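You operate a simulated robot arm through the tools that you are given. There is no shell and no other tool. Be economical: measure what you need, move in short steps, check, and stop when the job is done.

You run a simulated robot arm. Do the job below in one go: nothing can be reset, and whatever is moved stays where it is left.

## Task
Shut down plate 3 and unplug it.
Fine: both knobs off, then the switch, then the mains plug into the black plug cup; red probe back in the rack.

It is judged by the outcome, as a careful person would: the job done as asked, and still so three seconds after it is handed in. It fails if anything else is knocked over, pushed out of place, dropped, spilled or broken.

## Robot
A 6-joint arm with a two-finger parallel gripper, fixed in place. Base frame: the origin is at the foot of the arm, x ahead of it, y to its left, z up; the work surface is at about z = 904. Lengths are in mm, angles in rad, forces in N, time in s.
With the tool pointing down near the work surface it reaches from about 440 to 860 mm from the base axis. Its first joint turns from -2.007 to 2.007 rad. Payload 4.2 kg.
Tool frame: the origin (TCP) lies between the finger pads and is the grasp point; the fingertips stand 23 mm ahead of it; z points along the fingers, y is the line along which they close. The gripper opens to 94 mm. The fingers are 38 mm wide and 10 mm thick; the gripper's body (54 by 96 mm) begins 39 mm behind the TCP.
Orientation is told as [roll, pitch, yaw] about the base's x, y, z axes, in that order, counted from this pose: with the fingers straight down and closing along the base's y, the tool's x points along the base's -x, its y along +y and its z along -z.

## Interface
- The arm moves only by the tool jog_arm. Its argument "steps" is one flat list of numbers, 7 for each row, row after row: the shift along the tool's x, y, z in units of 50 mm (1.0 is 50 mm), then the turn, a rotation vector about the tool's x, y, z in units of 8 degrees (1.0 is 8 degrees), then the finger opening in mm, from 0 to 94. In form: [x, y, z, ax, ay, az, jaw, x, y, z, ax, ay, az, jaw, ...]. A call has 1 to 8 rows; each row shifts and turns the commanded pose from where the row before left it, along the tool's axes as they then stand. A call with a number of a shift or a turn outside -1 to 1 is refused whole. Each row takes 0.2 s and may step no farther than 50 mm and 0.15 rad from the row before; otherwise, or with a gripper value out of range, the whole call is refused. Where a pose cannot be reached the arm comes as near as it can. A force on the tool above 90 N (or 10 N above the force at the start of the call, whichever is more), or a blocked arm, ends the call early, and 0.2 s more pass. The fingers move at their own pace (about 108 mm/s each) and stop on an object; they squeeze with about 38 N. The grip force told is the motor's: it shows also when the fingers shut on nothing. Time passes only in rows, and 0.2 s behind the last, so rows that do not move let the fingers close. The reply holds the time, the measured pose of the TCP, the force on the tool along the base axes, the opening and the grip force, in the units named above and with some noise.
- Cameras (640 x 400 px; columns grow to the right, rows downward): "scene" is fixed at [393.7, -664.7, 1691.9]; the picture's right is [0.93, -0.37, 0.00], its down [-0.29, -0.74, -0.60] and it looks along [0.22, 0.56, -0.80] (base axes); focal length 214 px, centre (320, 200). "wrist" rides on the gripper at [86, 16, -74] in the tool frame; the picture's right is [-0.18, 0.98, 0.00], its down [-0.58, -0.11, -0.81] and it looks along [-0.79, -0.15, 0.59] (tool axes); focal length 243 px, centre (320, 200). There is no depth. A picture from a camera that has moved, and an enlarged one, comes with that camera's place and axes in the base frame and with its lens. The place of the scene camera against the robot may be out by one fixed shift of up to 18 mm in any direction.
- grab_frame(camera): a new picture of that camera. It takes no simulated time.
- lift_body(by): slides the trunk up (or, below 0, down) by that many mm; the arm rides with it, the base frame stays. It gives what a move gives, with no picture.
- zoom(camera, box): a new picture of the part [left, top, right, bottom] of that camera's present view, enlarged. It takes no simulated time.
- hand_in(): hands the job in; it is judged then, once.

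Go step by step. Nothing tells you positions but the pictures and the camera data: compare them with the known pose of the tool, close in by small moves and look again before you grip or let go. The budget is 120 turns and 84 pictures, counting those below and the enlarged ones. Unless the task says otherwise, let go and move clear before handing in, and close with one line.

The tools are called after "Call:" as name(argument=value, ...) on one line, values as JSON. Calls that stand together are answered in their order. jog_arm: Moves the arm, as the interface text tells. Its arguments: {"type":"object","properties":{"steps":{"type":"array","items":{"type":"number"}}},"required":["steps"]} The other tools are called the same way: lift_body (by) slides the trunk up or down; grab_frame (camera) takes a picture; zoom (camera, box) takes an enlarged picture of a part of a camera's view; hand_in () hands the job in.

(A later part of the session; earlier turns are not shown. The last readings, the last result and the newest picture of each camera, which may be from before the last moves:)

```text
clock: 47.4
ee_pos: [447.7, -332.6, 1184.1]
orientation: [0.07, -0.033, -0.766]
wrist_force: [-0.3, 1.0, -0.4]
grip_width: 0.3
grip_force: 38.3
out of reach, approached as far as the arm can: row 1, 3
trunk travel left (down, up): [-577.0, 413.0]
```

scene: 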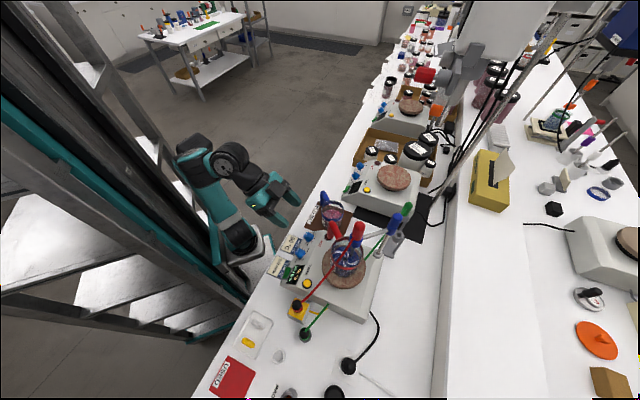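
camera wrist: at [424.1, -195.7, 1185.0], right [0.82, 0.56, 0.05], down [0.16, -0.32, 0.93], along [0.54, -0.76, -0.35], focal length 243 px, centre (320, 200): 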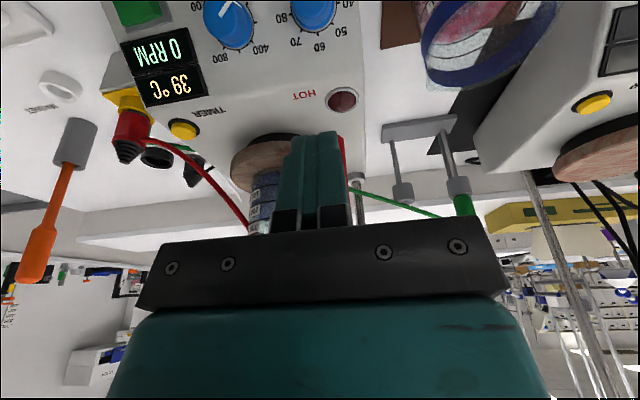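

Call:
jog_arm(steps=[0, 0, 0, 0.5, 0, 0, 0, 0.36, -0.68, 0, 0, 0, 0, 0, 0.36, -0.68, 0, 0, 0.2, 0, 0, 0, 0, 0, 0, 0, 0, 0])

Call:
grab_frame(camera="wrist")

Call:
grab_frame(camera="scene")

```text
clock: 48.4
ee_pos: [382.1, -360.5, 1178.5]
orientation: [0.052, -0.008, -0.763]
wrist_force: [0.7, 1.2, 0.5]
grip_width: 0.2
grip_force: 37.7
out of reach, approached as far as the arm can: row 1
trunk travel left (down, up): [-577.0, 413.0]
```

```text
42 pictures are left
camera wrist: at [327.4, -290.9, 1254.0], right [0.81, 0.58, 0.05], down [0.31, -0.51, 0.8], along [0.49, -0.64, -0.59], focal length 243 px, centre (320, 200)
```

wrist: 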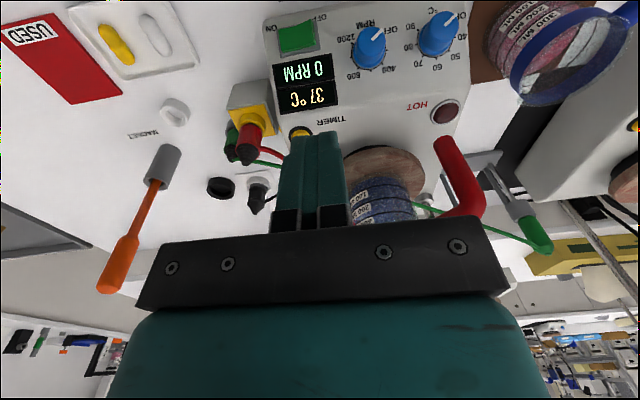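

```text
41 pictures are left
```

scene: 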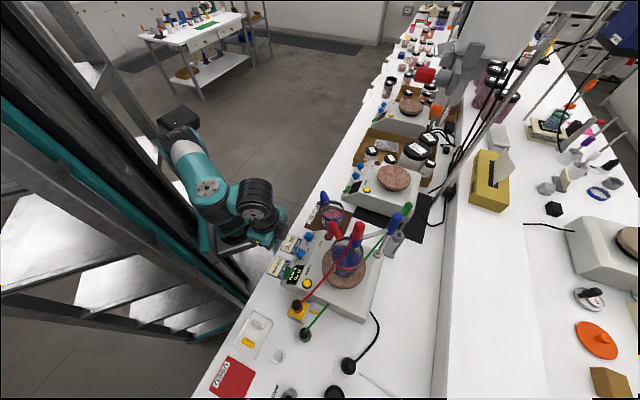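

Call:
zoom(camera="wrist", box=[260, 0, 480, 124])

```text
2.91 times, centred on (370, 62) of wrist
camera zoom: at [327.4, -290.9, 1254.0], right [0.81, 0.58, 0.05], down [0.31, -0.51, 0.8], along [0.49, -0.64, -0.59], focal length 706 px, centre (174, 602)
```

zoom: 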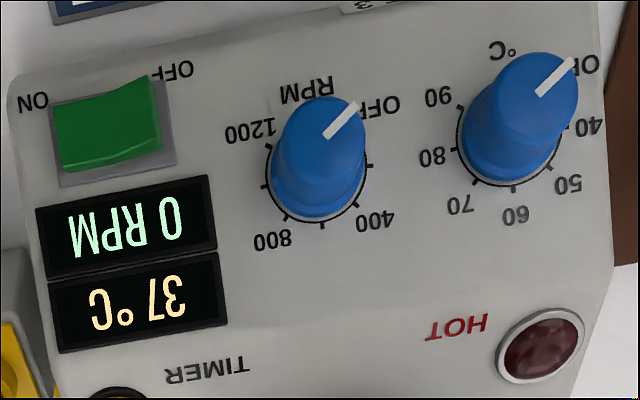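

Both pointers are confirmed at OFF. I'll position the closed fingertips above the raised OFF end of the switch, near (387,-371,965).

Call:
jog_arm(steps=[0.15, -0.08, 0, 0, 0, 0, 0, 0, 0, 0, 0, 0, 0, 0])

Call:
lift_body(by=-165)

Call:
grab_frame(camera="wrist")

Call:
zoom(camera="scene", box=[240, 220, 340, 300])

```text
clock: 49.0
ee_pos: [374.0, -357.1, 1177.8]
orientation: [0.05, -0.007, -0.765]
wrist_force: [1.5, -0.2, 0.1]
grip_width: 0.0
grip_force: 37.6
trunk travel left (down, up): [-577.0, 413.0]
```

```text
clock: 50.8
ee_pos: [373.5, -356.7, 1013.5]
orientation: [0.049, -0.008, -0.764]
wrist_force: [-0.2, -0.1, -0.3]
grip_width: 0.1
grip_force: 38.4
trunk travel left (down, up): [-412.0, 578.0]
```

```text
39 pictures are left
camera wrist: at [319.1, -288.5, 1088.7], right [0.81, 0.58, 0.05], down [0.31, -0.51, 0.8], along [0.49, -0.64, -0.59], focal length 243 px, centre (320, 200)
```

wrist: 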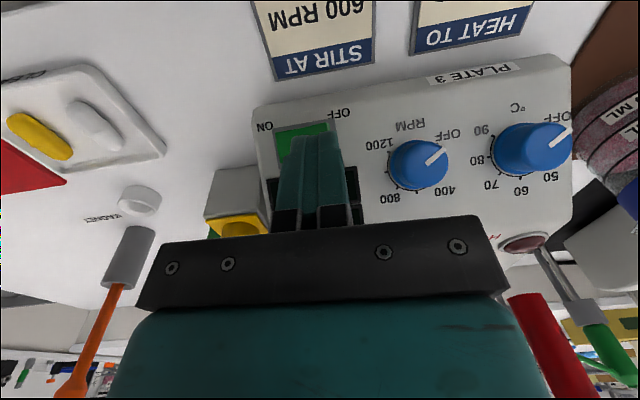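

```text
5.00 times, centred on (290, 260) of scene
camera zoom: at [393.7, -664.7, 1691.9], right [0.93, -0.37, 0.0], down [-0.29, -0.74, -0.6], along [0.22, 0.56, -0.8], focal length 1072 px, centre (470, -100)
```

zoom: 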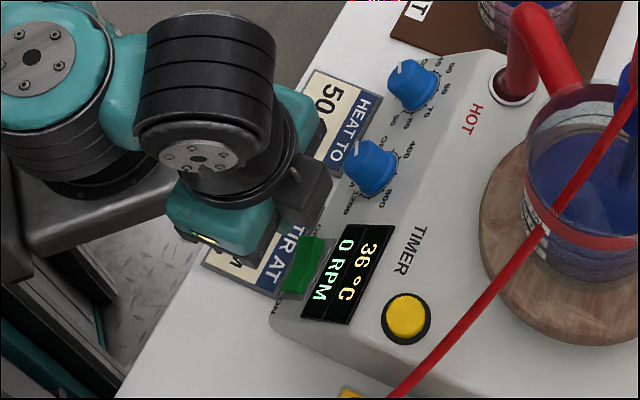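

Call:
jog_arm(steps=[0, 0, 0.2, 0, 0, 0, 0, 0, 0, 0.2, 0, 0, 0, 0, 0, 0, 0.1, 0, 0, 0, 0, 0, 0, 0.1, 0, 0, 0, 0])

Call:
zoom(camera="scene", box=[240, 220, 340, 300])

```text
clock: 51.8
ee_pos: [374.9, -356.8, 982.5]
orientation: [0.051, -0.007, -0.765]
wrist_force: [-0.8, 0.6, 1.1]
grip_width: 0.0
grip_force: 37.4
trunk travel left (down, up): [-412.0, 578.0]
```

```text
5.00 times, centred on (290, 260) of scene
camera zoom: at [393.7, -664.7, 1691.9], right [0.93, -0.37, 0.0], down [-0.29, -0.74, -0.6], along [0.22, 0.56, -0.8], focal length 1072 px, centre (470, -100)
```

zoom: 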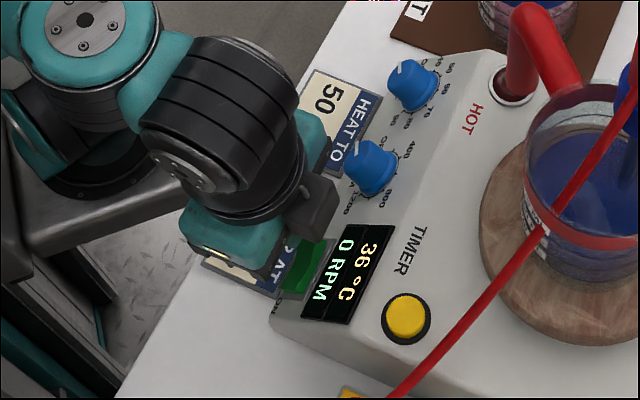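

Call:
jog_arm(steps=[0, 0, 0.08, 0, 0, 0, 0, 0, 0, 0.08, 0, 0, 0, 0, 0, 0, 0.08, 0, 0, 0, 0])

Call:
zoom(camera="scene", box=[265, 235, 335, 285])

```text
clock: 52.6
ee_pos: [377.0, -355.3, 973.8]
orientation: [0.048, -0.01, -0.761]
wrist_force: [-6.5, 6.5, 18.9]
grip_width: 0.0
grip_force: 37.6
trunk travel left (down, up): [-412.0, 578.0]
```

```text
8.00 times, centred on (300, 260) of scene
camera zoom: at [393.7, -664.7, 1691.9], right [0.93, -0.37, 0.0], down [-0.29, -0.74, -0.6], along [0.22, 0.56, -0.8], focal length 1716 px, centre (480, -280)
```

zoom: 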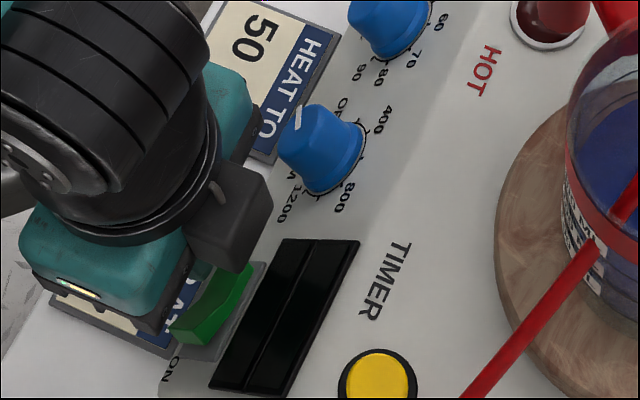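

Display went dark: the switch is off. I'll lift away and go look at the plug and cup.

Call:
jog_arm(steps=[0, 0, -0.6, 0, 0, 0, 0, 0, 0, -1, 0, 0, 0, 0])

Call:
lift_body(by=200)

Call:
jog_arm(steps=[-0.7, -0.7, 0, 0, 0, 0.6, 50, -0.7, -0.7, 0, 0, 0, 0.6, 50, -0.7, -0.7, 0, 0, 0, 0.6, 80, 0, 0, 0, 0.35, 0, 0, 80])

Call:
grab_frame(camera="wrist")

```text
clock: 53.2
ee_pos: [381.1, -365.9, 1023.3]
orientation: [0.026, -0.012, -0.766]
wrist_force: [-0.5, -0.5, -0.2]
grip_width: 0.0
grip_force: 38.4
out of reach, approached as far as the arm can: row 2
trunk travel left (down, up): [-412.0, 578.0]
```

```text
clock: 55.4
ee_pos: [381.0, -367.3, 1222.2]
orientation: [0.025, -0.013, -0.763]
wrist_force: [-0.6, -0.9, 0.2]
grip_width: 0.0
grip_force: 37.6
trunk travel left (down, up): [-612.0, 378.0]
```

```text
clock: 56.4
ee_pos: [317.5, -488.4, 1204.9]
orientation: [0.014, -0.003, -1.016]
wrist_force: [-0.4, 1.0, -0.1]
grip_width: 79.8
grip_force: 0.0
out of reach, approached as far as the arm can: row 1, 2, 3, 4
trunk travel left (down, up): [-612.0, 378.0]
```

```text
35 pictures are left
camera wrist: at [283.7, -407.0, 1279.9], right [0.93, 0.36, 0.01], down [0.2, -0.56, 0.81], along [0.3, -0.75, -0.59], focal length 243 px, centre (320, 200)
```

wrist: 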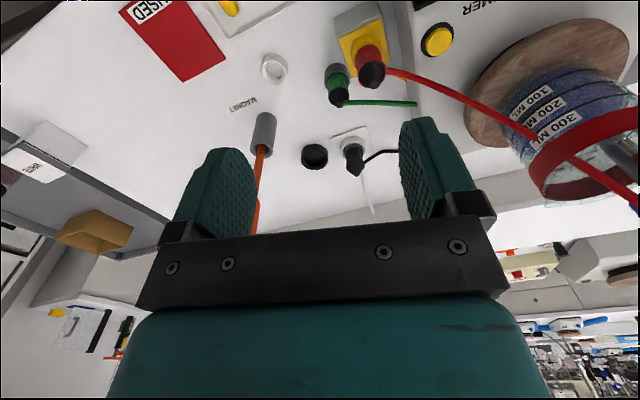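

Call:
zoom(camera="wrist", box=[270, 90, 430, 220])

```text
3.08 times, centred on (350, 155) of wrist
camera zoom: at [283.7, -407.0, 1279.9], right [0.93, 0.36, 0.01], down [0.2, -0.56, 0.81], along [0.3, -0.75, -0.59], focal length 746 px, centre (228, 338)
```

zoom: 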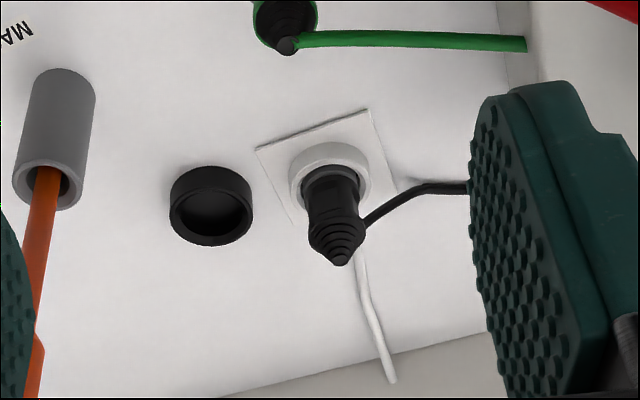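

Plug stands at about (455,-676), tip near z 997, and the cup is at about (393,-720). The cable leaves toward +x, so I'll grip across y. I'll move over the plug and turn the wrist.

Call:
jog_arm(steps=[-0.9, 0.07, 0, 0, 0, 0, 80, -0.9, 0.07, 0, 0, 0, 0, 80, -0.9, 0.07, 0, 0, 0, 0, 80, -0.9, 0.07, 0, 0, 0, 0, 80])

Call:
jog_arm(steps=[0, 0, 0, 0, 0, -1, 80, 0, 0, 0, 0, 0, -1, 80, 0, 0, 0, 0, 0, -1, 80, 0, 0, 0, 0, 0, -1, 80, 0, 0, 0, 0, 0, -1, 80, 0, 0, 0, 0, 0, -1, 80, 0, 0, 0, 0, 0, -1, 80, 0, 0, 0, 0, 0, -1, 80])

Call:
grab_frame(camera="wrist")

```text
clock: 57.4
ee_pos: [415.9, -633.0, 1187.6]
orientation: [-0.021, -0.015, -1.012]
wrist_force: [12.7, -27.0, -48.3]
grip_width: 79.8
grip_force: 0.0
out of reach, approached as far as the arm can: row 4
trunk travel left (down, up): [-612.0, 378.0]
stopped in row 4: the force on the tool passed its limit (the readings are from after the stop); the commanded pose is now the measured one
```

```text
clock: 57.7
ee_pos: [417.5, -635.5, 1184.6]
orientation: [-0.019, -0.015, -0.994]
wrist_force: [0.3, -4.0, -4.5]
grip_width: 79.7
grip_force: 0.0
trunk travel left (down, up): [-612.0, 378.0]
stopped in row 1: the force on the tool passed its limit (the readings are from after the stop); the commanded pose is now the measured one
```

```text
33 pictures are left
camera wrist: at [384.7, -552.5, 1258.8], right [0.92, 0.38, -0.02], down [0.23, -0.53, 0.82], along [0.3, -0.76, -0.58], focal length 243 px, centre (320, 200)
```

wrist: 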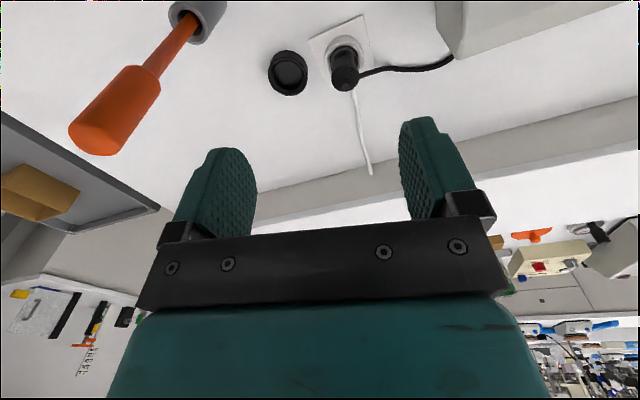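

Call:
lift_body(by=200)

Call:
jog_arm(steps=[0, 0, 0.95, 0, 0, 0, 80, 0, 0, 0.95, 0, 0, 0, 80, 0, 0, 0.95, 0, 0, 0, 80, 0, 0, 0.95, 0, 0, 0, 80])

Call:
jog_arm(steps=[0, 0, 0, 0, 0, -1, 80, 0, 0, 0, 0, 0, -1, 80, 0, 0, 0, 0, 0, -1, 80, 0, 0, 0, 0, 0, -1, 80, 0, 0, 0, 0, 0, -1, 80, 0, 0, 0, 0, 0, -1, 80, 0, 0, 0, 0, 0, -1, 80, 0, 0, 0, 0, 0, -1, 80])

```text
clock: 59.9
ee_pos: [418.1, -635.1, 1385.2]
orientation: [-0.019, -0.014, -0.997]
wrist_force: [3.3, -4.6, -8.7]
grip_width: 79.8
grip_force: 0.1
trunk travel left (down, up): [-812.0, 178.0]
```

```text
clock: 60.9
ee_pos: [420.5, -649.1, 1199.7]
orientation: [-0.02, -0.016, -0.995]
wrist_force: [0.1, 0.4, 0.3]
grip_width: 80.3
grip_force: 0.1
out of reach, approached as far as the arm can: row 4
trunk travel left (down, up): [-812.0, 178.0]
```

```text
clock: 62.7
ee_pos: [420.5, -649.5, 1199.5]
orientation: [-0.022, 0.01, 0.125]
wrist_force: [-0.5, -1.2, 0.6]
grip_width: 79.9
grip_force: 0.1
trunk travel left (down, up): [-812.0, 178.0]
```

Call:
jog_arm(steps=[0, 0, 0, 0, 0, -0.88, 80, 0, 0, 0, -0.16, 0, -0.88, 80, -0.45, -0.74, 0, 0, 0, 0, 80, 0, 0, 0, 0, 0, 0, 80])

Call:
grab_frame(camera="wrist")

```text
clock: 63.7
ee_pos: [453.7, -677.1, 1199.4]
orientation: [0.002, 0.013, 0.368]
wrist_force: [-0.1, 0.1, 0.9]
grip_width: 79.9
grip_force: 0.0
trunk travel left (down, up): [-812.0, 178.0]
```

```text
32 pictures are left
camera wrist: at [368.8, -693.4, 1276.1], right [-0.18, 0.98, 0.0], down [0.59, 0.11, 0.8], along [0.78, 0.15, -0.6], focal length 243 px, centre (320, 200)
```

wrist: 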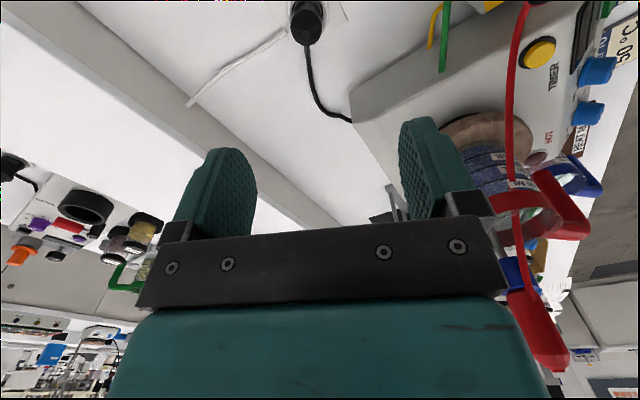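

Call:
lift_body(by=-140)

Call:
grab_frame(camera="wrist")

Call:
zoom(camera="scene", box=[280, 300, 400, 400])

```text
clock: 65.4
ee_pos: [454.3, -676.1, 1059.7]
orientation: [0.004, 0.015, 0.367]
wrist_force: [0.1, 0.2, 0.2]
grip_width: 79.9
grip_force: 0.1
trunk travel left (down, up): [-672.0, 318.0]
```

```text
31 pictures are left
camera wrist: at [368.7, -693.3, 1136.1], right [-0.18, 0.98, 0.0], down [0.59, 0.11, 0.8], along [0.78, 0.15, -0.6], focal length 243 px, centre (320, 200)
```

wrist: 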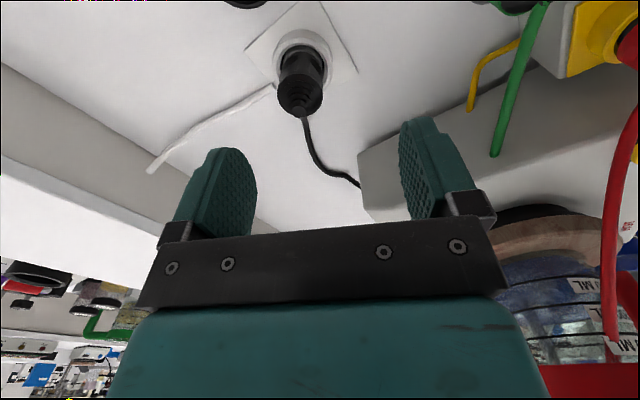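

```text
4.00 times, centred on (340, 350) of scene
camera zoom: at [393.7, -664.7, 1691.9], right [0.93, -0.37, 0.0], down [-0.29, -0.74, -0.6], along [0.22, 0.56, -0.8], focal length 858 px, centre (240, -400)
```

zoom: 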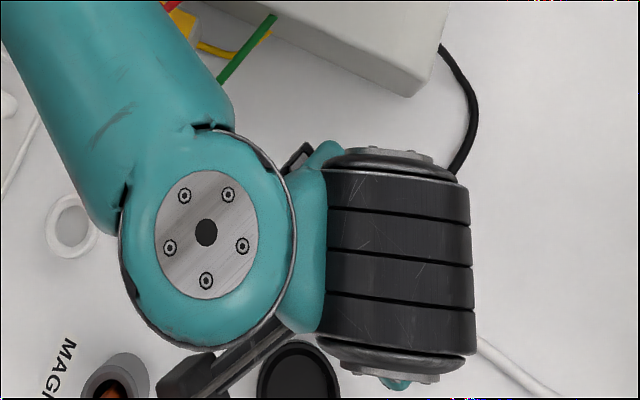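

Call:
jog_arm(steps=[0, -0.24, 0, 0, 0, 0, 80, 0, 0, 0, 0, 0, 0, 80])

Call:
lift_body(by=-60)

Call:
grab_frame(camera="wrist")

```text
clock: 66.0
ee_pos: [459.8, -689.4, 1058.3]
orientation: [0.005, 0.014, 0.368]
wrist_force: [0.0, -0.3, -0.4]
grip_width: 80.1
grip_force: 0.1
trunk travel left (down, up): [-672.0, 318.0]
```

```text
clock: 67.0
ee_pos: [458.7, -686.8, 999.6]
orientation: [0.005, 0.014, 0.367]
wrist_force: [-0.3, 0.3, 0.6]
grip_width: 80.1
grip_force: 0.0
trunk travel left (down, up): [-612.0, 378.0]
```

```text
29 pictures are left
camera wrist: at [373.4, -704.3, 1075.3], right [-0.18, 0.98, 0.0], down [0.59, 0.11, 0.8], along [0.78, 0.15, -0.6], focal length 243 px, centre (320, 200)
```

wrist: 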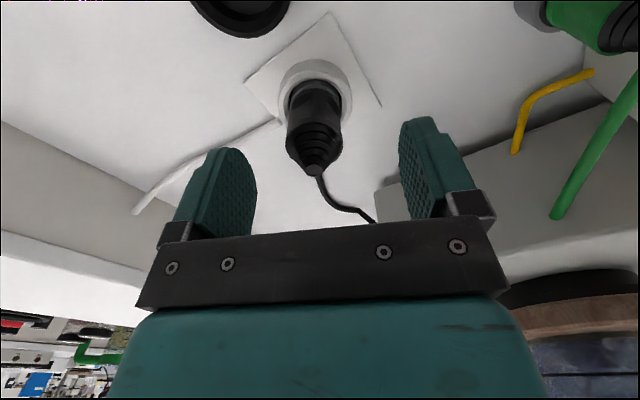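

Call:
jog_arm(steps=[0.08, -0.06, 0, 0, 0, 0, 70, 0, 0, 0, 0, 0, 0, 70])

Call:
lift_body(by=-42)

Call:
grab_frame(camera="wrist")

```text
clock: 67.6
ee_pos: [457.0, -692.0, 998.8]
orientation: [0.003, 0.013, 0.368]
wrist_force: [0.7, 0.5, -0.1]
grip_width: 70.0
grip_force: 0.1
trunk travel left (down, up): [-612.0, 378.0]
```

```text
clock: 68.4
ee_pos: [457.3, -691.9, 955.3]
orientation: [0.003, 0.014, 0.367]
wrist_force: [1.0, 0.0, -0.1]
grip_width: 70.0
grip_force: 0.1
trunk travel left (down, up): [-570.0, 420.0]
```

```text
28 pictures are left
camera wrist: at [370.6, -708.1, 1033.0], right [-0.18, 0.98, 0.0], down [0.59, 0.11, 0.8], along [0.78, 0.15, -0.6], focal length 243 px, centre (320, 200)
```

wrist: 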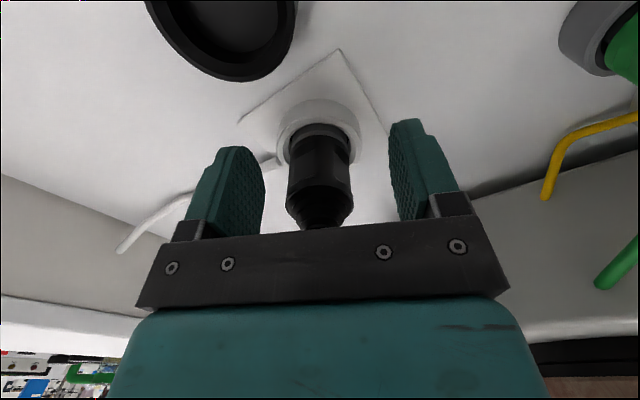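

Call:
jog_arm(steps=[0, 0, 0, 0, 0, 0, 20, 0, 0, 0, 0, 0, 0, 20, 0, 0, -0.15, 0, 0, 0, 20, 0, 0, -0.3, 0, 0, 0, 20, 0, 0, -0.4, 0, 0, 0, 20, 0, 0, -0.4, 0, 0, 0, 20])

Call:
grab_frame(camera="wrist")

```text
clock: 69.8
ee_pos: [454.5, -683.8, 1015.5]
orientation: [0.007, 0.014, 0.37]
wrist_force: [0.5, -0.3, -1.0]
grip_width: 33.5
grip_force: 37.9
out of reach, approached as far as the arm can: row 6
trunk travel left (down, up): [-570.0, 420.0]
```

```text
27 pictures are left
camera wrist: at [369.7, -699.5, 1091.3], right [-0.18, 0.98, 0.0], down [0.59, 0.11, 0.8], along [0.78, 0.15, -0.6], focal length 243 px, centre (320, 200)
```

wrist: 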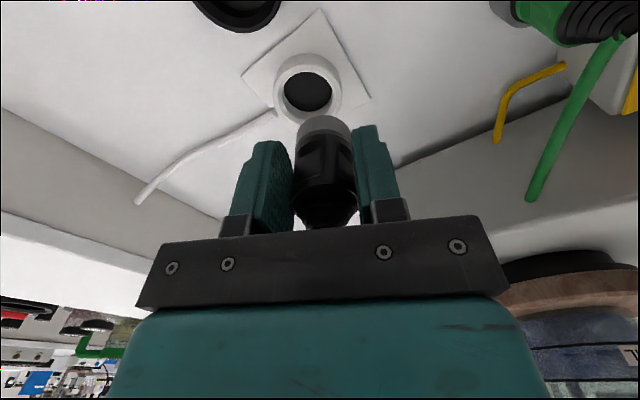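

The plug is out of the socket. The arm is near full stretch, so I'll trade trunk height for arm height in small alternations before moving to the cup.

Call:
lift_body(by=90)

Call:
jog_arm(steps=[0, 0, 0.75, 0, 0, 0, 20, 0, 0, 0.75, 0, 0, 0, 20, 0, 0, 0, 0, 0, 0, 20])

Call:
lift_body(by=100)

Call:
grab_frame(camera="wrist")

```text
clock: 71.1
ee_pos: [455.9, -682.9, 1104.9]
orientation: [0.004, 0.014, 0.367]
wrist_force: [0.2, -0.1, -0.7]
grip_width: 33.5
grip_force: 38.2
trunk travel left (down, up): [-660.0, 330.0]
```

```text
clock: 71.9
ee_pos: [454.6, -682.6, 1030.6]
orientation: [0.005, 0.013, 0.368]
wrist_force: [-0.6, 0.0, -0.2]
grip_width: 33.6
grip_force: 37.8
trunk travel left (down, up): [-660.0, 330.0]
```

```text
clock: 73.2
ee_pos: [453.5, -684.3, 1130.7]
orientation: [0.004, 0.014, 0.369]
wrist_force: [-0.3, 0.3, -1.0]
grip_width: 33.8
grip_force: 38.6
trunk travel left (down, up): [-760.0, 230.0]
```

```text
26 pictures are left
camera wrist: at [368.5, -700.5, 1207.8], right [-0.18, 0.98, 0.0], down [0.59, 0.11, 0.8], along [0.78, 0.15, -0.6], focal length 243 px, centre (320, 200)
```

wrist: 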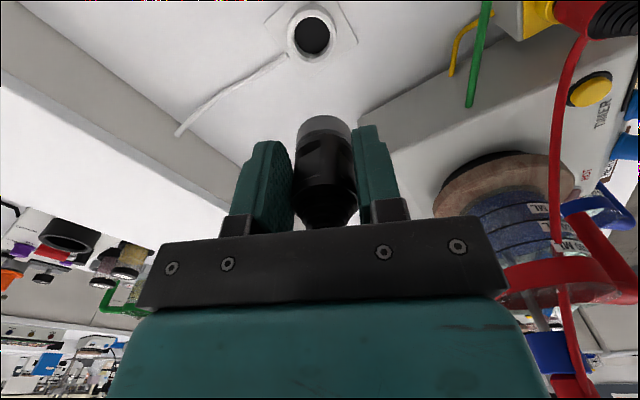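

Call:
jog_arm(steps=[0.73, -0.25, 0.2, 0, 0, 0, 20, 0.73, -0.25, 0.2, 0, 0, 0, 20, 0, 0, 0.6, 0, 0, 0, 20, 0, 0, 0.6, 0, 0, 0, 20, 0, 0, 0, 0, 0, 0, 20])

Call:
grab_frame(camera="wrist")

```text
clock: 74.4
ee_pos: [395.8, -730.1, 1051.0]
orientation: [0.004, 0.013, 0.368]
wrist_force: [0.5, 0.4, -1.3]
grip_width: 33.5
grip_force: 38.1
out of reach, approached as far as the arm can: row 2
trunk travel left (down, up): [-760.0, 230.0]
```

```text
25 pictures are left
camera wrist: at [309.6, -745.8, 1127.5], right [-0.18, 0.98, 0.0], down [0.59, 0.11, 0.8], along [0.78, 0.15, -0.6], focal length 243 px, centre (320, 200)
```

wrist: 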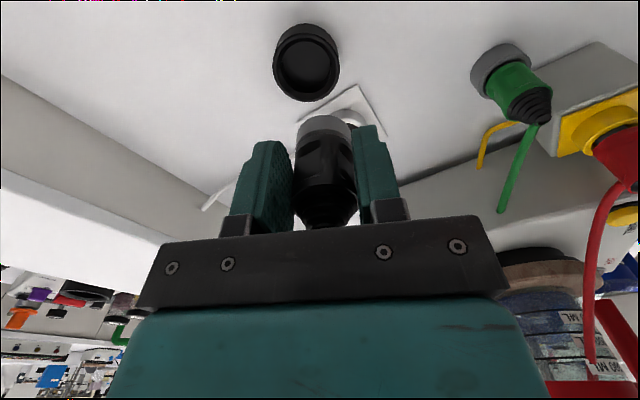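

Call:
jog_arm(steps=[0, -0.15, 0.4, 0, 0, 0, 20, 0, 0, 0.5, 0, 0, 0, 20, 0, 0, 0.4, 0, 0, 0, 20, 0, 0, 0, 0, 0, 0, 20])

Call:
grab_frame(camera="wrist")

Call:
zoom(camera="scene", box=[280, 300, 400, 400])

```text
clock: 75.4
ee_pos: [397.9, -739.2, 994.3]
orientation: [0.004, -0.002, 0.367]
wrist_force: [-0.1, 0.4, -0.5]
grip_width: 33.4
grip_force: 37.9
out of reach, approached as far as the arm can: row 3
trunk travel left (down, up): [-760.0, 230.0]
```

```text
24 pictures are left
camera wrist: at [311.4, -756.4, 1070.1], right [-0.18, 0.98, 0.0], down [0.58, 0.1, 0.81], along [0.79, 0.15, -0.59], focal length 243 px, centre (320, 200)
```

wrist: 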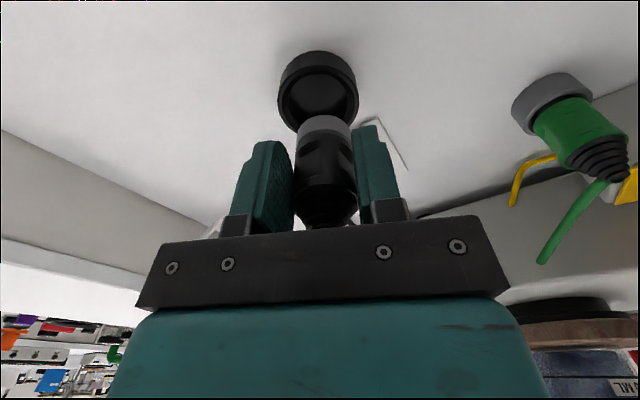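

```text
4.00 times, centred on (340, 350) of scene
camera zoom: at [393.7, -664.7, 1691.9], right [0.93, -0.37, 0.0], down [-0.29, -0.74, -0.6], along [0.22, 0.56, -0.8], focal length 858 px, centre (240, -400)
```

zoom: 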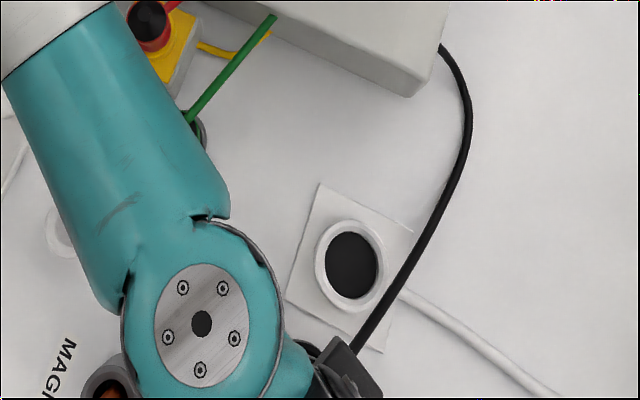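

Call:
lift_body(by=-20)

Call:
zoom(camera="wrist", box=[220, 40, 420, 240])

```text
clock: 76.1
ee_pos: [398.5, -739.5, 975.4]
orientation: [0.004, -0.001, 0.367]
wrist_force: [0.4, 0.2, -0.6]
grip_width: 33.5
grip_force: 38.0
trunk travel left (down, up): [-740.0, 250.0]
```

```text
2.00 times, centred on (320, 140) of wrist
camera zoom: at [311.6, -756.4, 1050.3], right [-0.18, 0.98, 0.0], down [0.58, 0.1, 0.81], along [0.79, 0.15, -0.59], focal length 485 px, centre (320, 320)
```

zoom: 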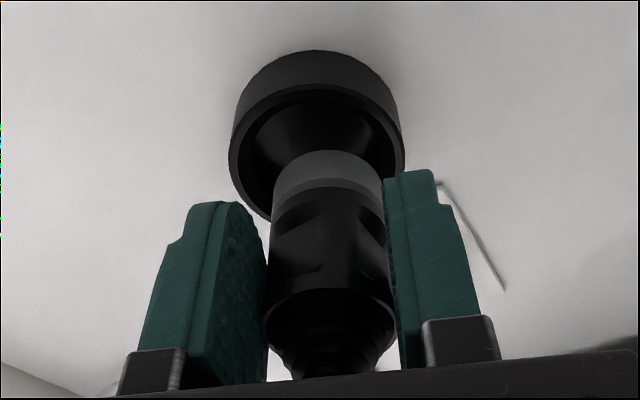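

Call:
jog_arm(steps=[0, -0.06, 0, 0, 0, 0, 20, 0, 0, 0, 0, 0, 0, 20])

Call:
lift_body(by=-18)

Call:
zoom(camera="wrist", box=[220, 40, 420, 240])

```text
clock: 76.7
ee_pos: [399.3, -741.6, 975.4]
orientation: [0.004, -0.002, 0.37]
wrist_force: [0.2, 0.3, -0.2]
grip_width: 33.5
grip_force: 37.5
trunk travel left (down, up): [-740.0, 250.0]
```

```text
clock: 77.3
ee_pos: [396.9, -743.2, 955.4]
orientation: [0.005, -0.002, 0.363]
wrist_force: [-10.5, -4.5, -5.0]
grip_width: 33.6
grip_force: 38.4
trunk travel left (down, up): [-722.0, 268.0]
```

```text
2.00 times, centred on (320, 140) of wrist
camera zoom: at [309.9, -759.3, 1031.0], right [-0.18, 0.98, 0.01], down [0.58, 0.1, 0.81], along [0.79, 0.15, -0.59], focal length 485 px, centre (320, 320)
```

zoom: 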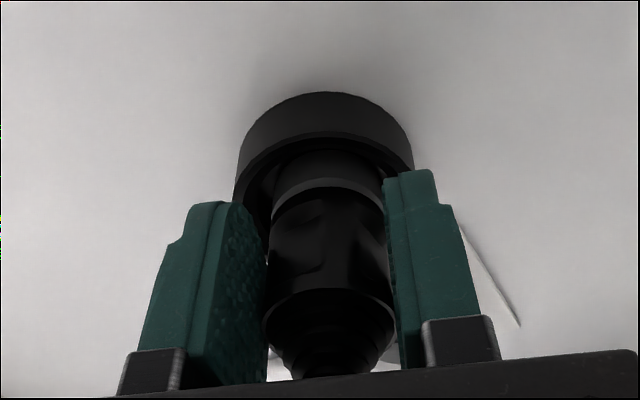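

The plug is inside the cup but leaning on its far wall; I'll shift 3 mm toward tool +x and lower a little more.

Call:
jog_arm(steps=[0.06, 0, 0, 0, 0, 0, 20, 0, 0, 0, 0, 0, 0, 20])

Call:
lift_body(by=-6)

Call:
zoom(camera="wrist", box=[220, 40, 420, 240])

```text
clock: 77.9
ee_pos: [396.2, -743.4, 957.0]
orientation: [0.003, 0.0, 0.369]
wrist_force: [-3.6, -0.9, -0.9]
grip_width: 33.4
grip_force: 37.6
trunk travel left (down, up): [-722.0, 268.0]
```

```text
clock: 78.5
ee_pos: [398.4, -742.2, 956.3]
orientation: [-0.002, -0.001, 0.37]
wrist_force: [-1.6, 4.4, 25.1]
grip_width: 33.8
grip_force: 38.4
trunk travel left (down, up): [-716.0, 274.0]
```

```text
2.00 times, centred on (320, 140) of wrist
camera zoom: at [309.8, -758.9, 1030.5], right [-0.18, 0.98, 0.0], down [0.58, 0.11, 0.81], along [0.79, 0.15, -0.59], focal length 485 px, centre (320, 320)
```

zoom: 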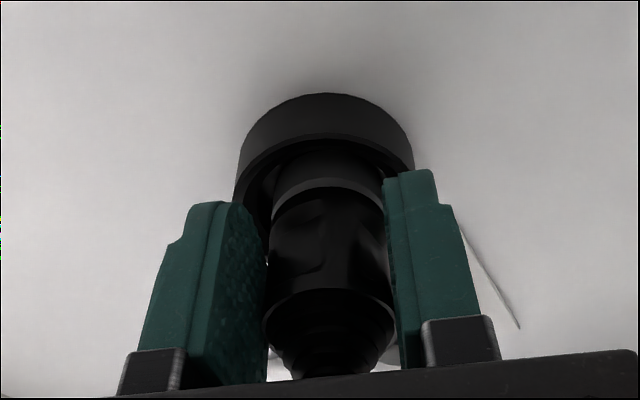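

Call:
lift_body(by=5)

Call:
jog_arm(steps=[0, 0, 0, 0, 0, 0, 40, 0, 0, 0, 0, 0, 0, 60, 0, 0, 0, 0, 0, 0, 70])

Call:
grab_frame(camera="wrist")

```text
clock: 79.0
ee_pos: [396.6, -743.4, 954.8]
orientation: [0.004, -0.002, 0.369]
wrist_force: [3.0, -2.3, 10.7]
grip_width: 33.6
grip_force: 38.1
trunk travel left (down, up): [-721.0, 269.0]
```

```text
clock: 79.8
ee_pos: [396.5, -743.1, 955.9]
orientation: [0.003, -0.002, 0.368]
wrist_force: [0.2, 0.4, 0.3]
grip_width: 70.4
grip_force: 0.0
trunk travel left (down, up): [-721.0, 269.0]
```

```text
19 pictures are left
camera wrist: at [309.2, -759.5, 1030.8], right [-0.18, 0.98, 0.0], down [0.58, 0.1, 0.81], along [0.79, 0.15, -0.59], focal length 243 px, centre (320, 200)
```

wrist: 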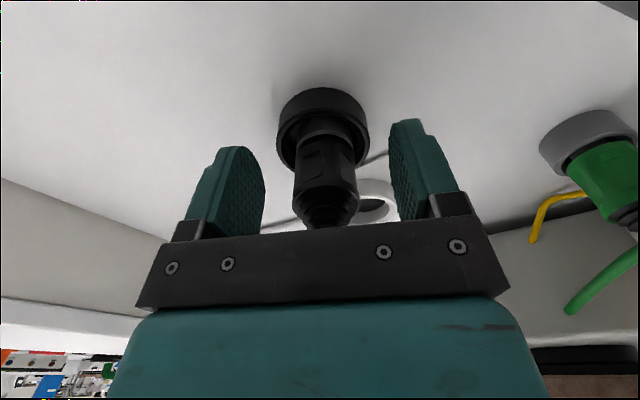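

The plug is standing in the cup. I'll rise clear and back off toward a viewpoint for the red probe and rack.

Call:
lift_body(by=265)

Call:
jog_arm(steps=[-0.2, 0.9, 0, 0, 0, 0, 70, -0.2, 0.9, 0, 0, 0, 0, 70, -0.2, 0.9, 0, 0, 0, 0, 70, -0.2, 0.9, 0, 0, 0, 0, 70, -0.2, 0.9, -0.2, 0, 0, 0, 70, 0, 0, -0.9, 0, 0, 0, 70, 0, 0, -0.9, 0, 0, 0, 70])

Call:
jog_arm(steps=[0, 0, 0, 0, 0, 1, 70, 0, 0, 0, 0, 0, 1, 70, 0, 0, 0, 0, 0, 1, 70, 0, 0, 0, 0, 0, 1, 70, 0, 0, 0, 0, 0, 1, 70, 0, 0, 0, 0, 0, 1, 70, 0, 0, 0, 0, 0, 1, 70, 0, 0, 0, 0, 0, 0.3, 70])

Call:
grab_frame(camera="wrist")

```text
clock: 82.5
ee_pos: [395.6, -743.4, 1221.0]
orientation: [0.006, -0.002, 0.368]
wrist_force: [-0.4, 0.4, -0.3]
grip_width: 70.0
grip_force: 0.1
trunk travel left (down, up): [-986.0, 4.0]
```

```text
clock: 84.1
ee_pos: [359.5, -513.0, 1320.5]
orientation: [0.001, 0.0, 0.367]
wrist_force: [-0.7, 0.0, -0.7]
grip_width: 70.0
grip_force: 0.0
trunk travel left (down, up): [-986.0, 4.0]
```

```text
clock: 85.9
ee_pos: [362.7, -515.7, 1321.0]
orientation: [0.004, 0.003, -0.654]
wrist_force: [-0.2, -0.3, 0.1]
grip_width: 70.1
grip_force: 0.1
trunk travel left (down, up): [-986.0, 4.0]
```

```text
18 pictures are left
camera wrist: at [303.1, -450.2, 1397.1], right [0.74, 0.67, 0.0], down [0.4, -0.44, 0.8], along [0.54, -0.6, -0.59], focal length 243 px, centre (320, 200)
```

wrist: 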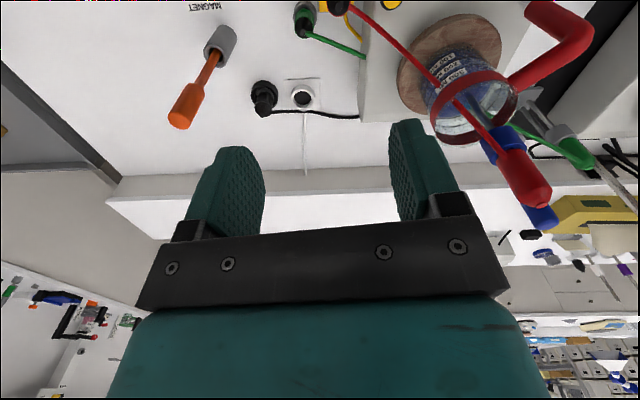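

Call:
zoom(camera="wrist", box=[420, 60, 640, 240])

Call:
zoom(camera="scene", box=[320, 195, 430, 275])

```text
2.22 times, centred on (530, 150) of wrist
camera zoom: at [303.1, -450.2, 1397.1], right [0.74, 0.67, 0.0], down [0.4, -0.44, 0.8], along [0.54, -0.6, -0.59], focal length 539 px, centre (-147, 311)
```

zoom: 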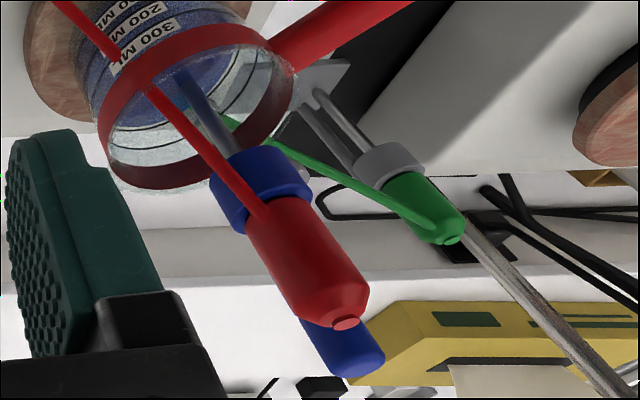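

```text
5.00 times, centred on (375, 235) of scene
camera zoom: at [393.7, -664.7, 1691.9], right [0.93, -0.37, 0.0], down [-0.29, -0.74, -0.6], along [0.22, 0.56, -0.8], focal length 1072 px, centre (45, 25)
```

zoom: 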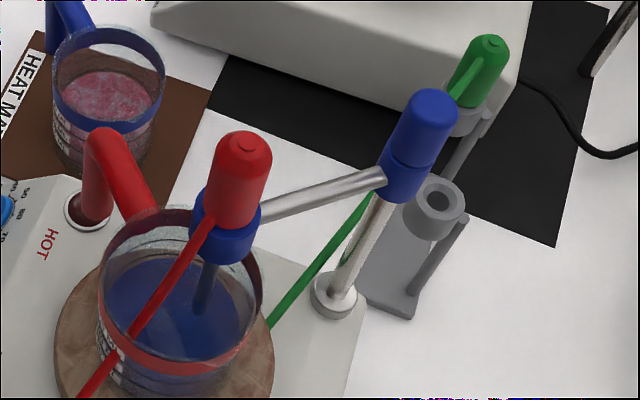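

Plug is upright in the cup. The red probe handle is at about (583,-452), z 1196–1262, and the empty rack holder is at about (786,-440,1009). I'll go above the handle with the tool tilted about 28° outward, so the reach at the rack is enough while the probe stays vertical between the pads.

Call:
jog_arm(steps=[0, 0, -0.3, 0, 0, -0.91, 70, 0, 0, -0.3, 0, 0, -0.91, 70, -0.71, 0.58, -0.12, 0, 0, 0, 70, -0.71, 0.58, -0.12, 0, 0, 0, 70, -0.71, 0.58, -0.12, 0, 0, 0, 70, -0.71, 0.58, -0.12, 0, 0, 0, 70, 0, 0, 0, 0, 0, 0, 70])

Call:
jog_arm(steps=[0, 0, 0, 0, -0.9, 0, 70, 0, 0, 0, 0, -0.9, 0, 70, 0, 0, 0, 0, -0.9, 0, 70, 0, 0, 0, 0, -0.88, 0, 70, 0, 0, 0, 0, 0, 0, 70])

Call:
grab_frame(camera="wrist")

```text
clock: 87.5
ee_pos: [537.7, -462.1, 1375.2]
orientation: [0.003, 0.0, -0.398]
wrist_force: [0.7, -0.5, -0.4]
grip_width: 69.9
grip_force: 0.0
trunk travel left (down, up): [-986.0, 4.0]
```

```text
clock: 88.7
ee_pos: [538.4, -463.4, 1375.5]
orientation: [0.002, -0.501, -0.401]
wrist_force: [-1.2, 0.3, -0.6]
grip_width: 70.2
grip_force: 0.1
trunk travel left (down, up): [-986.0, 4.0]
```

```text
15 pictures are left
camera wrist: at [440.8, -405.7, 1400.8], right [0.53, 0.84, 0.09], down [0.07, -0.15, 0.99], along [0.85, -0.52, -0.14], focal length 243 px, centre (320, 200)
```

wrist: 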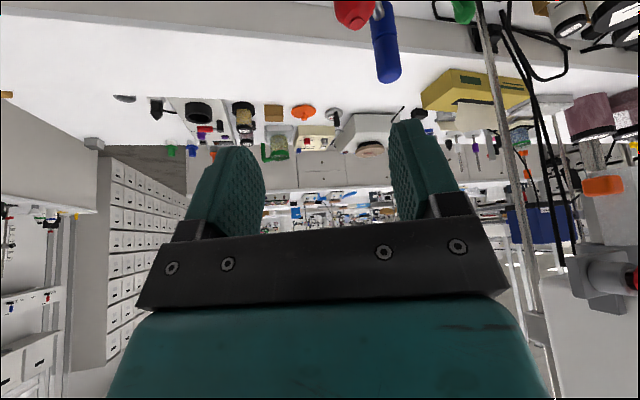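

Call:
jog_arm(steps=[-0.61, 0.54, 0.33, 0, 0, 0, 70, 0, 0, 0, 0, 0, 0, 70])

Call:
lift_body(by=-75)

Call:
grab_frame(camera="wrist")

```text
clock: 89.3
ee_pos: [581.5, -450.6, 1376.4]
orientation: [0.003, -0.499, -0.4]
wrist_force: [0.5, -0.2, -0.6]
grip_width: 69.9
grip_force: 0.1
trunk travel left (down, up): [-986.0, 4.0]
```

```text
clock: 90.5
ee_pos: [580.0, -451.4, 1301.3]
orientation: [0.005, -0.499, -0.401]
wrist_force: [0.8, 0.2, 0.6]
grip_width: 69.7
grip_force: 0.1
trunk travel left (down, up): [-911.0, 79.0]
```

```text
14 pictures are left
camera wrist: at [483.7, -394.0, 1326.1], right [0.53, 0.84, 0.09], down [0.07, -0.15, 0.99], along [0.85, -0.52, -0.14], focal length 243 px, centre (320, 200)
```

wrist: 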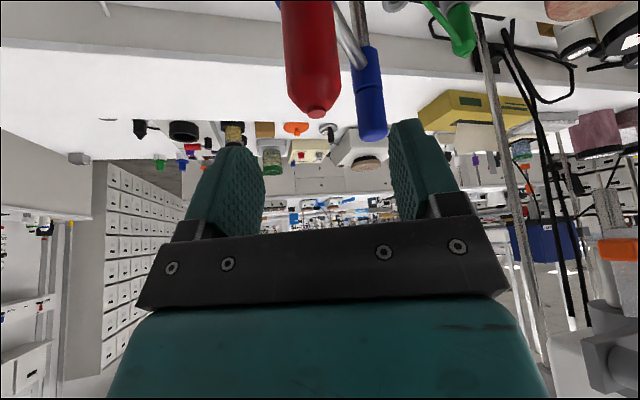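

Call:
jog_arm(steps=[-0.07, 0, 0.04, 0, 0, 0, 70, 0, 0, 0, 0, 0, 0, 70])

Call:
lift_body(by=-65)

Call:
grab_frame(camera="wrist")

```text
clock: 91.0
ee_pos: [583.5, -452.5, 1300.8]
orientation: [0.004, -0.499, -0.4]
wrist_force: [-0.5, 0.2, 0.0]
grip_width: 69.9
grip_force: 0.0
trunk travel left (down, up): [-911.0, 79.0]
```

```text
clock: 92.1
ee_pos: [583.7, -453.9, 1236.6]
orientation: [0.004, -0.501, -0.399]
wrist_force: [-0.1, 0.0, 1.0]
grip_width: 70.2
grip_force: 0.0
trunk travel left (down, up): [-846.0, 144.0]
```

```text
13 pictures are left
camera wrist: at [486.9, -396.1, 1261.2], right [0.53, 0.84, 0.09], down [0.07, -0.15, 0.99], along [0.85, -0.52, -0.14], focal length 243 px, centre (320, 200)
```

wrist: 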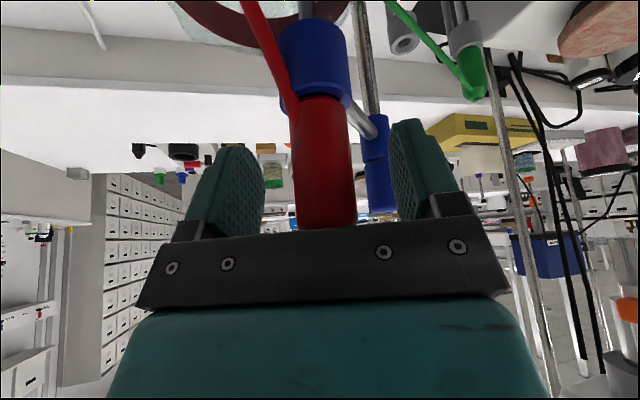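

Call:
jog_arm(steps=[0, 0, 0, 0, 0, 0, 15, 0, 0, 0, 0, 0, 0, 15, 0, 0, 0, 0, 0, 0, 15])

Call:
lift_body(by=143)

Call:
grab_frame(camera="wrist")

Call:
grab_frame(camera="scene")

```text
clock: 92.9
ee_pos: [585.0, -453.2, 1237.4]
orientation: [0.003, -0.498, -0.399]
wrist_force: [-1.3, -0.2, 0.6]
grip_width: 25.9
grip_force: 38.5
trunk travel left (down, up): [-846.0, 144.0]
```

```text
clock: 94.6
ee_pos: [583.7, -454.0, 1378.7]
orientation: [0.004, -0.498, -0.398]
wrist_force: [0.3, 0.3, 0.0]
grip_width: 25.6
grip_force: 37.5
trunk travel left (down, up): [-989.0, 1.0]
```

```text
12 pictures are left
camera wrist: at [487.0, -396.1, 1404.1], right [0.53, 0.84, 0.09], down [0.07, -0.15, 0.99], along [0.85, -0.52, -0.14], focal length 243 px, centre (320, 200)
```

wrist: 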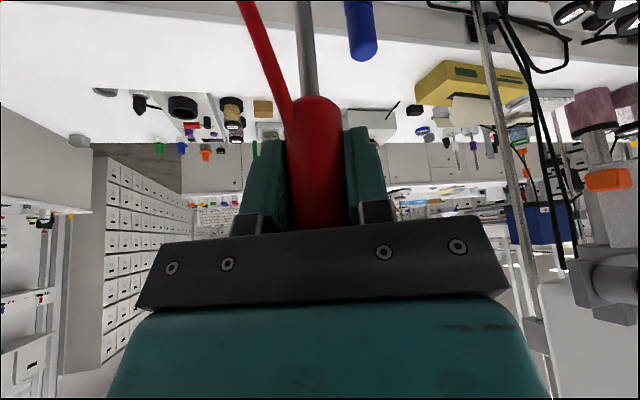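

```text
11 pictures are left
```

scene: 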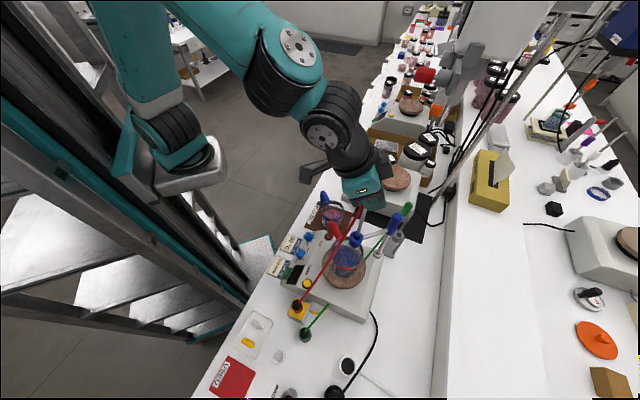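

Call:
zoom(camera="scene", box=[320, 180, 430, 270])

```text
4.44 times, centred on (375, 225) of scene
camera zoom: at [393.7, -664.7, 1691.9], right [0.93, -0.37, 0.0], down [-0.29, -0.74, -0.6], along [0.22, 0.56, -0.8], focal length 953 px, centre (76, 89)
```

zoom: 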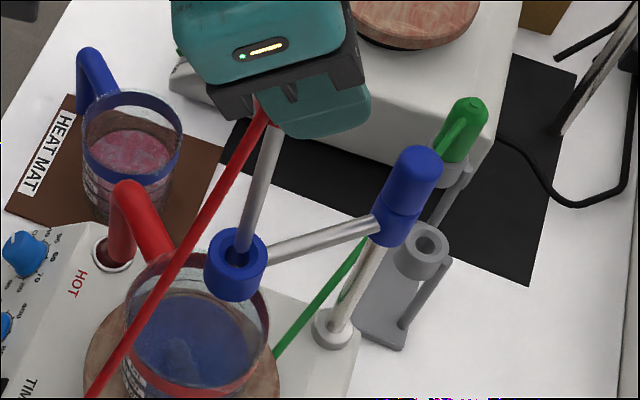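

Call:
jog_arm(steps=[-0.24, 0, -0.44, 0, 0, 0, 15, -0.24, 0, -0.44, 0, 0, 0, 15, -0.24, 0, -0.44, 0, 0, 0, 15, 0, 0, 0, 0, 0, 0, 15])

Call:
zoom(camera="scene", box=[320, 170, 430, 260])

```text
clock: 95.6
ee_pos: [584.8, -453.2, 1454.3]
orientation: [0.004, -0.498, -0.401]
wrist_force: [0.0, -0.2, -0.7]
grip_width: 25.7
grip_force: 37.4
trunk travel left (down, up): [-989.0, 1.0]
```

```text
4.44 times, centred on (375, 215) of scene
camera zoom: at [393.7, -664.7, 1691.9], right [0.93, -0.37, 0.0], down [-0.29, -0.74, -0.6], along [0.22, 0.56, -0.8], focal length 953 px, centre (76, 133)
```

zoom: 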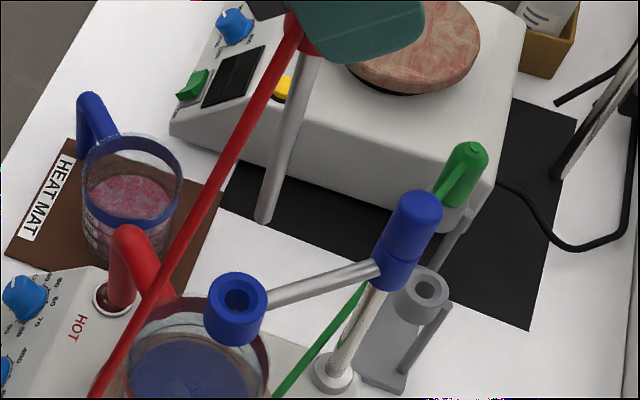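

The probe is free of the clamp. I'll straighten the tool briefly so the wrist camera can see the rack, taking two views with a sideways baseline.

Call:
jog_arm(steps=[0, 0, 0, 0, 0.9, 0, 15, 0, 0, 0, 0, 0.9, 0, 15, 0, 0, 0, 0, 0.9, 0, 15, 0, 0, 0, 0, 0.88, 0, 15, 0, 0, 0, 0, 0, 0, 15])

Call:
zoom(camera="wrist", box=[260, 0, 480, 138])

```text
clock: 96.8
ee_pos: [583.7, -453.5, 1454.5]
orientation: [0.004, 0.004, -0.396]
wrist_force: [-0.7, 0.6, -0.7]
grip_width: 25.7
grip_force: 38.0
trunk travel left (down, up): [-989.0, 1.0]
```

```text
2.90 times, centred on (370, 69) of wrist
camera zoom: at [510.6, -405.9, 1530.0], right [0.55, 0.84, 0.0], down [0.5, -0.33, 0.8], along [0.67, -0.44, -0.59], focal length 703 px, centre (175, 580)
```

zoom: 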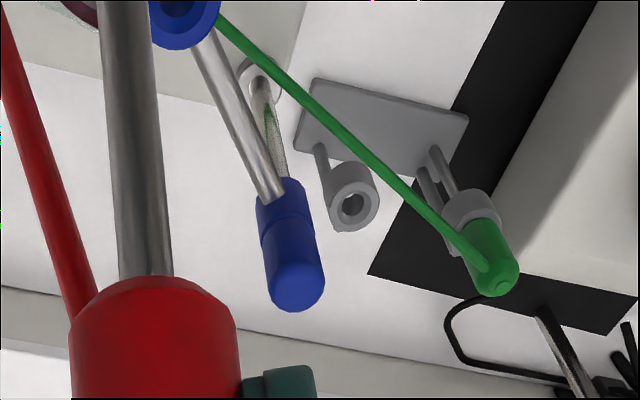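

Call:
jog_arm(steps=[0, 0.9, 0, 0, 0, 0, 15, 0, 0.9, 0, 0, 0, 0, 15, 0, 0.9, 0, 0, 0, 0, 15, 0, 0, 0, 0, 0, 0, 15])

Call:
zoom(camera="wrist", box=[160, 0, 380, 138])

```text
clock: 97.8
ee_pos: [636.7, -329.4, 1455.8]
orientation: [0.003, 0.002, -0.397]
wrist_force: [-0.2, 0.2, 0.2]
grip_width: 25.3
grip_force: 37.9
trunk travel left (down, up): [-989.0, 1.0]
```

```text
2.90 times, centred on (270, 69) of wrist
camera zoom: at [564.0, -281.8, 1531.4], right [0.55, 0.83, 0.0], down [0.49, -0.33, 0.81], along [0.67, -0.44, -0.59], focal length 703 px, centre (465, 580)
```

zoom: 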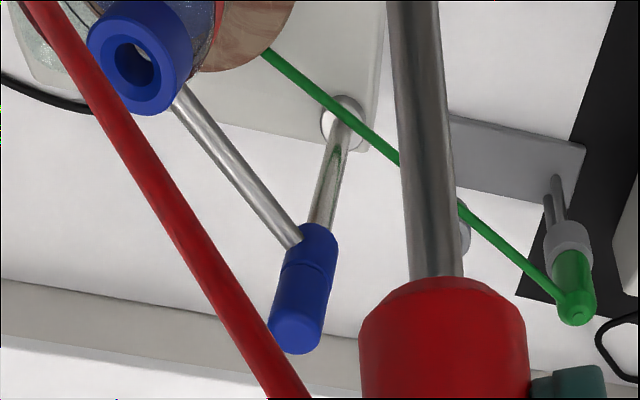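

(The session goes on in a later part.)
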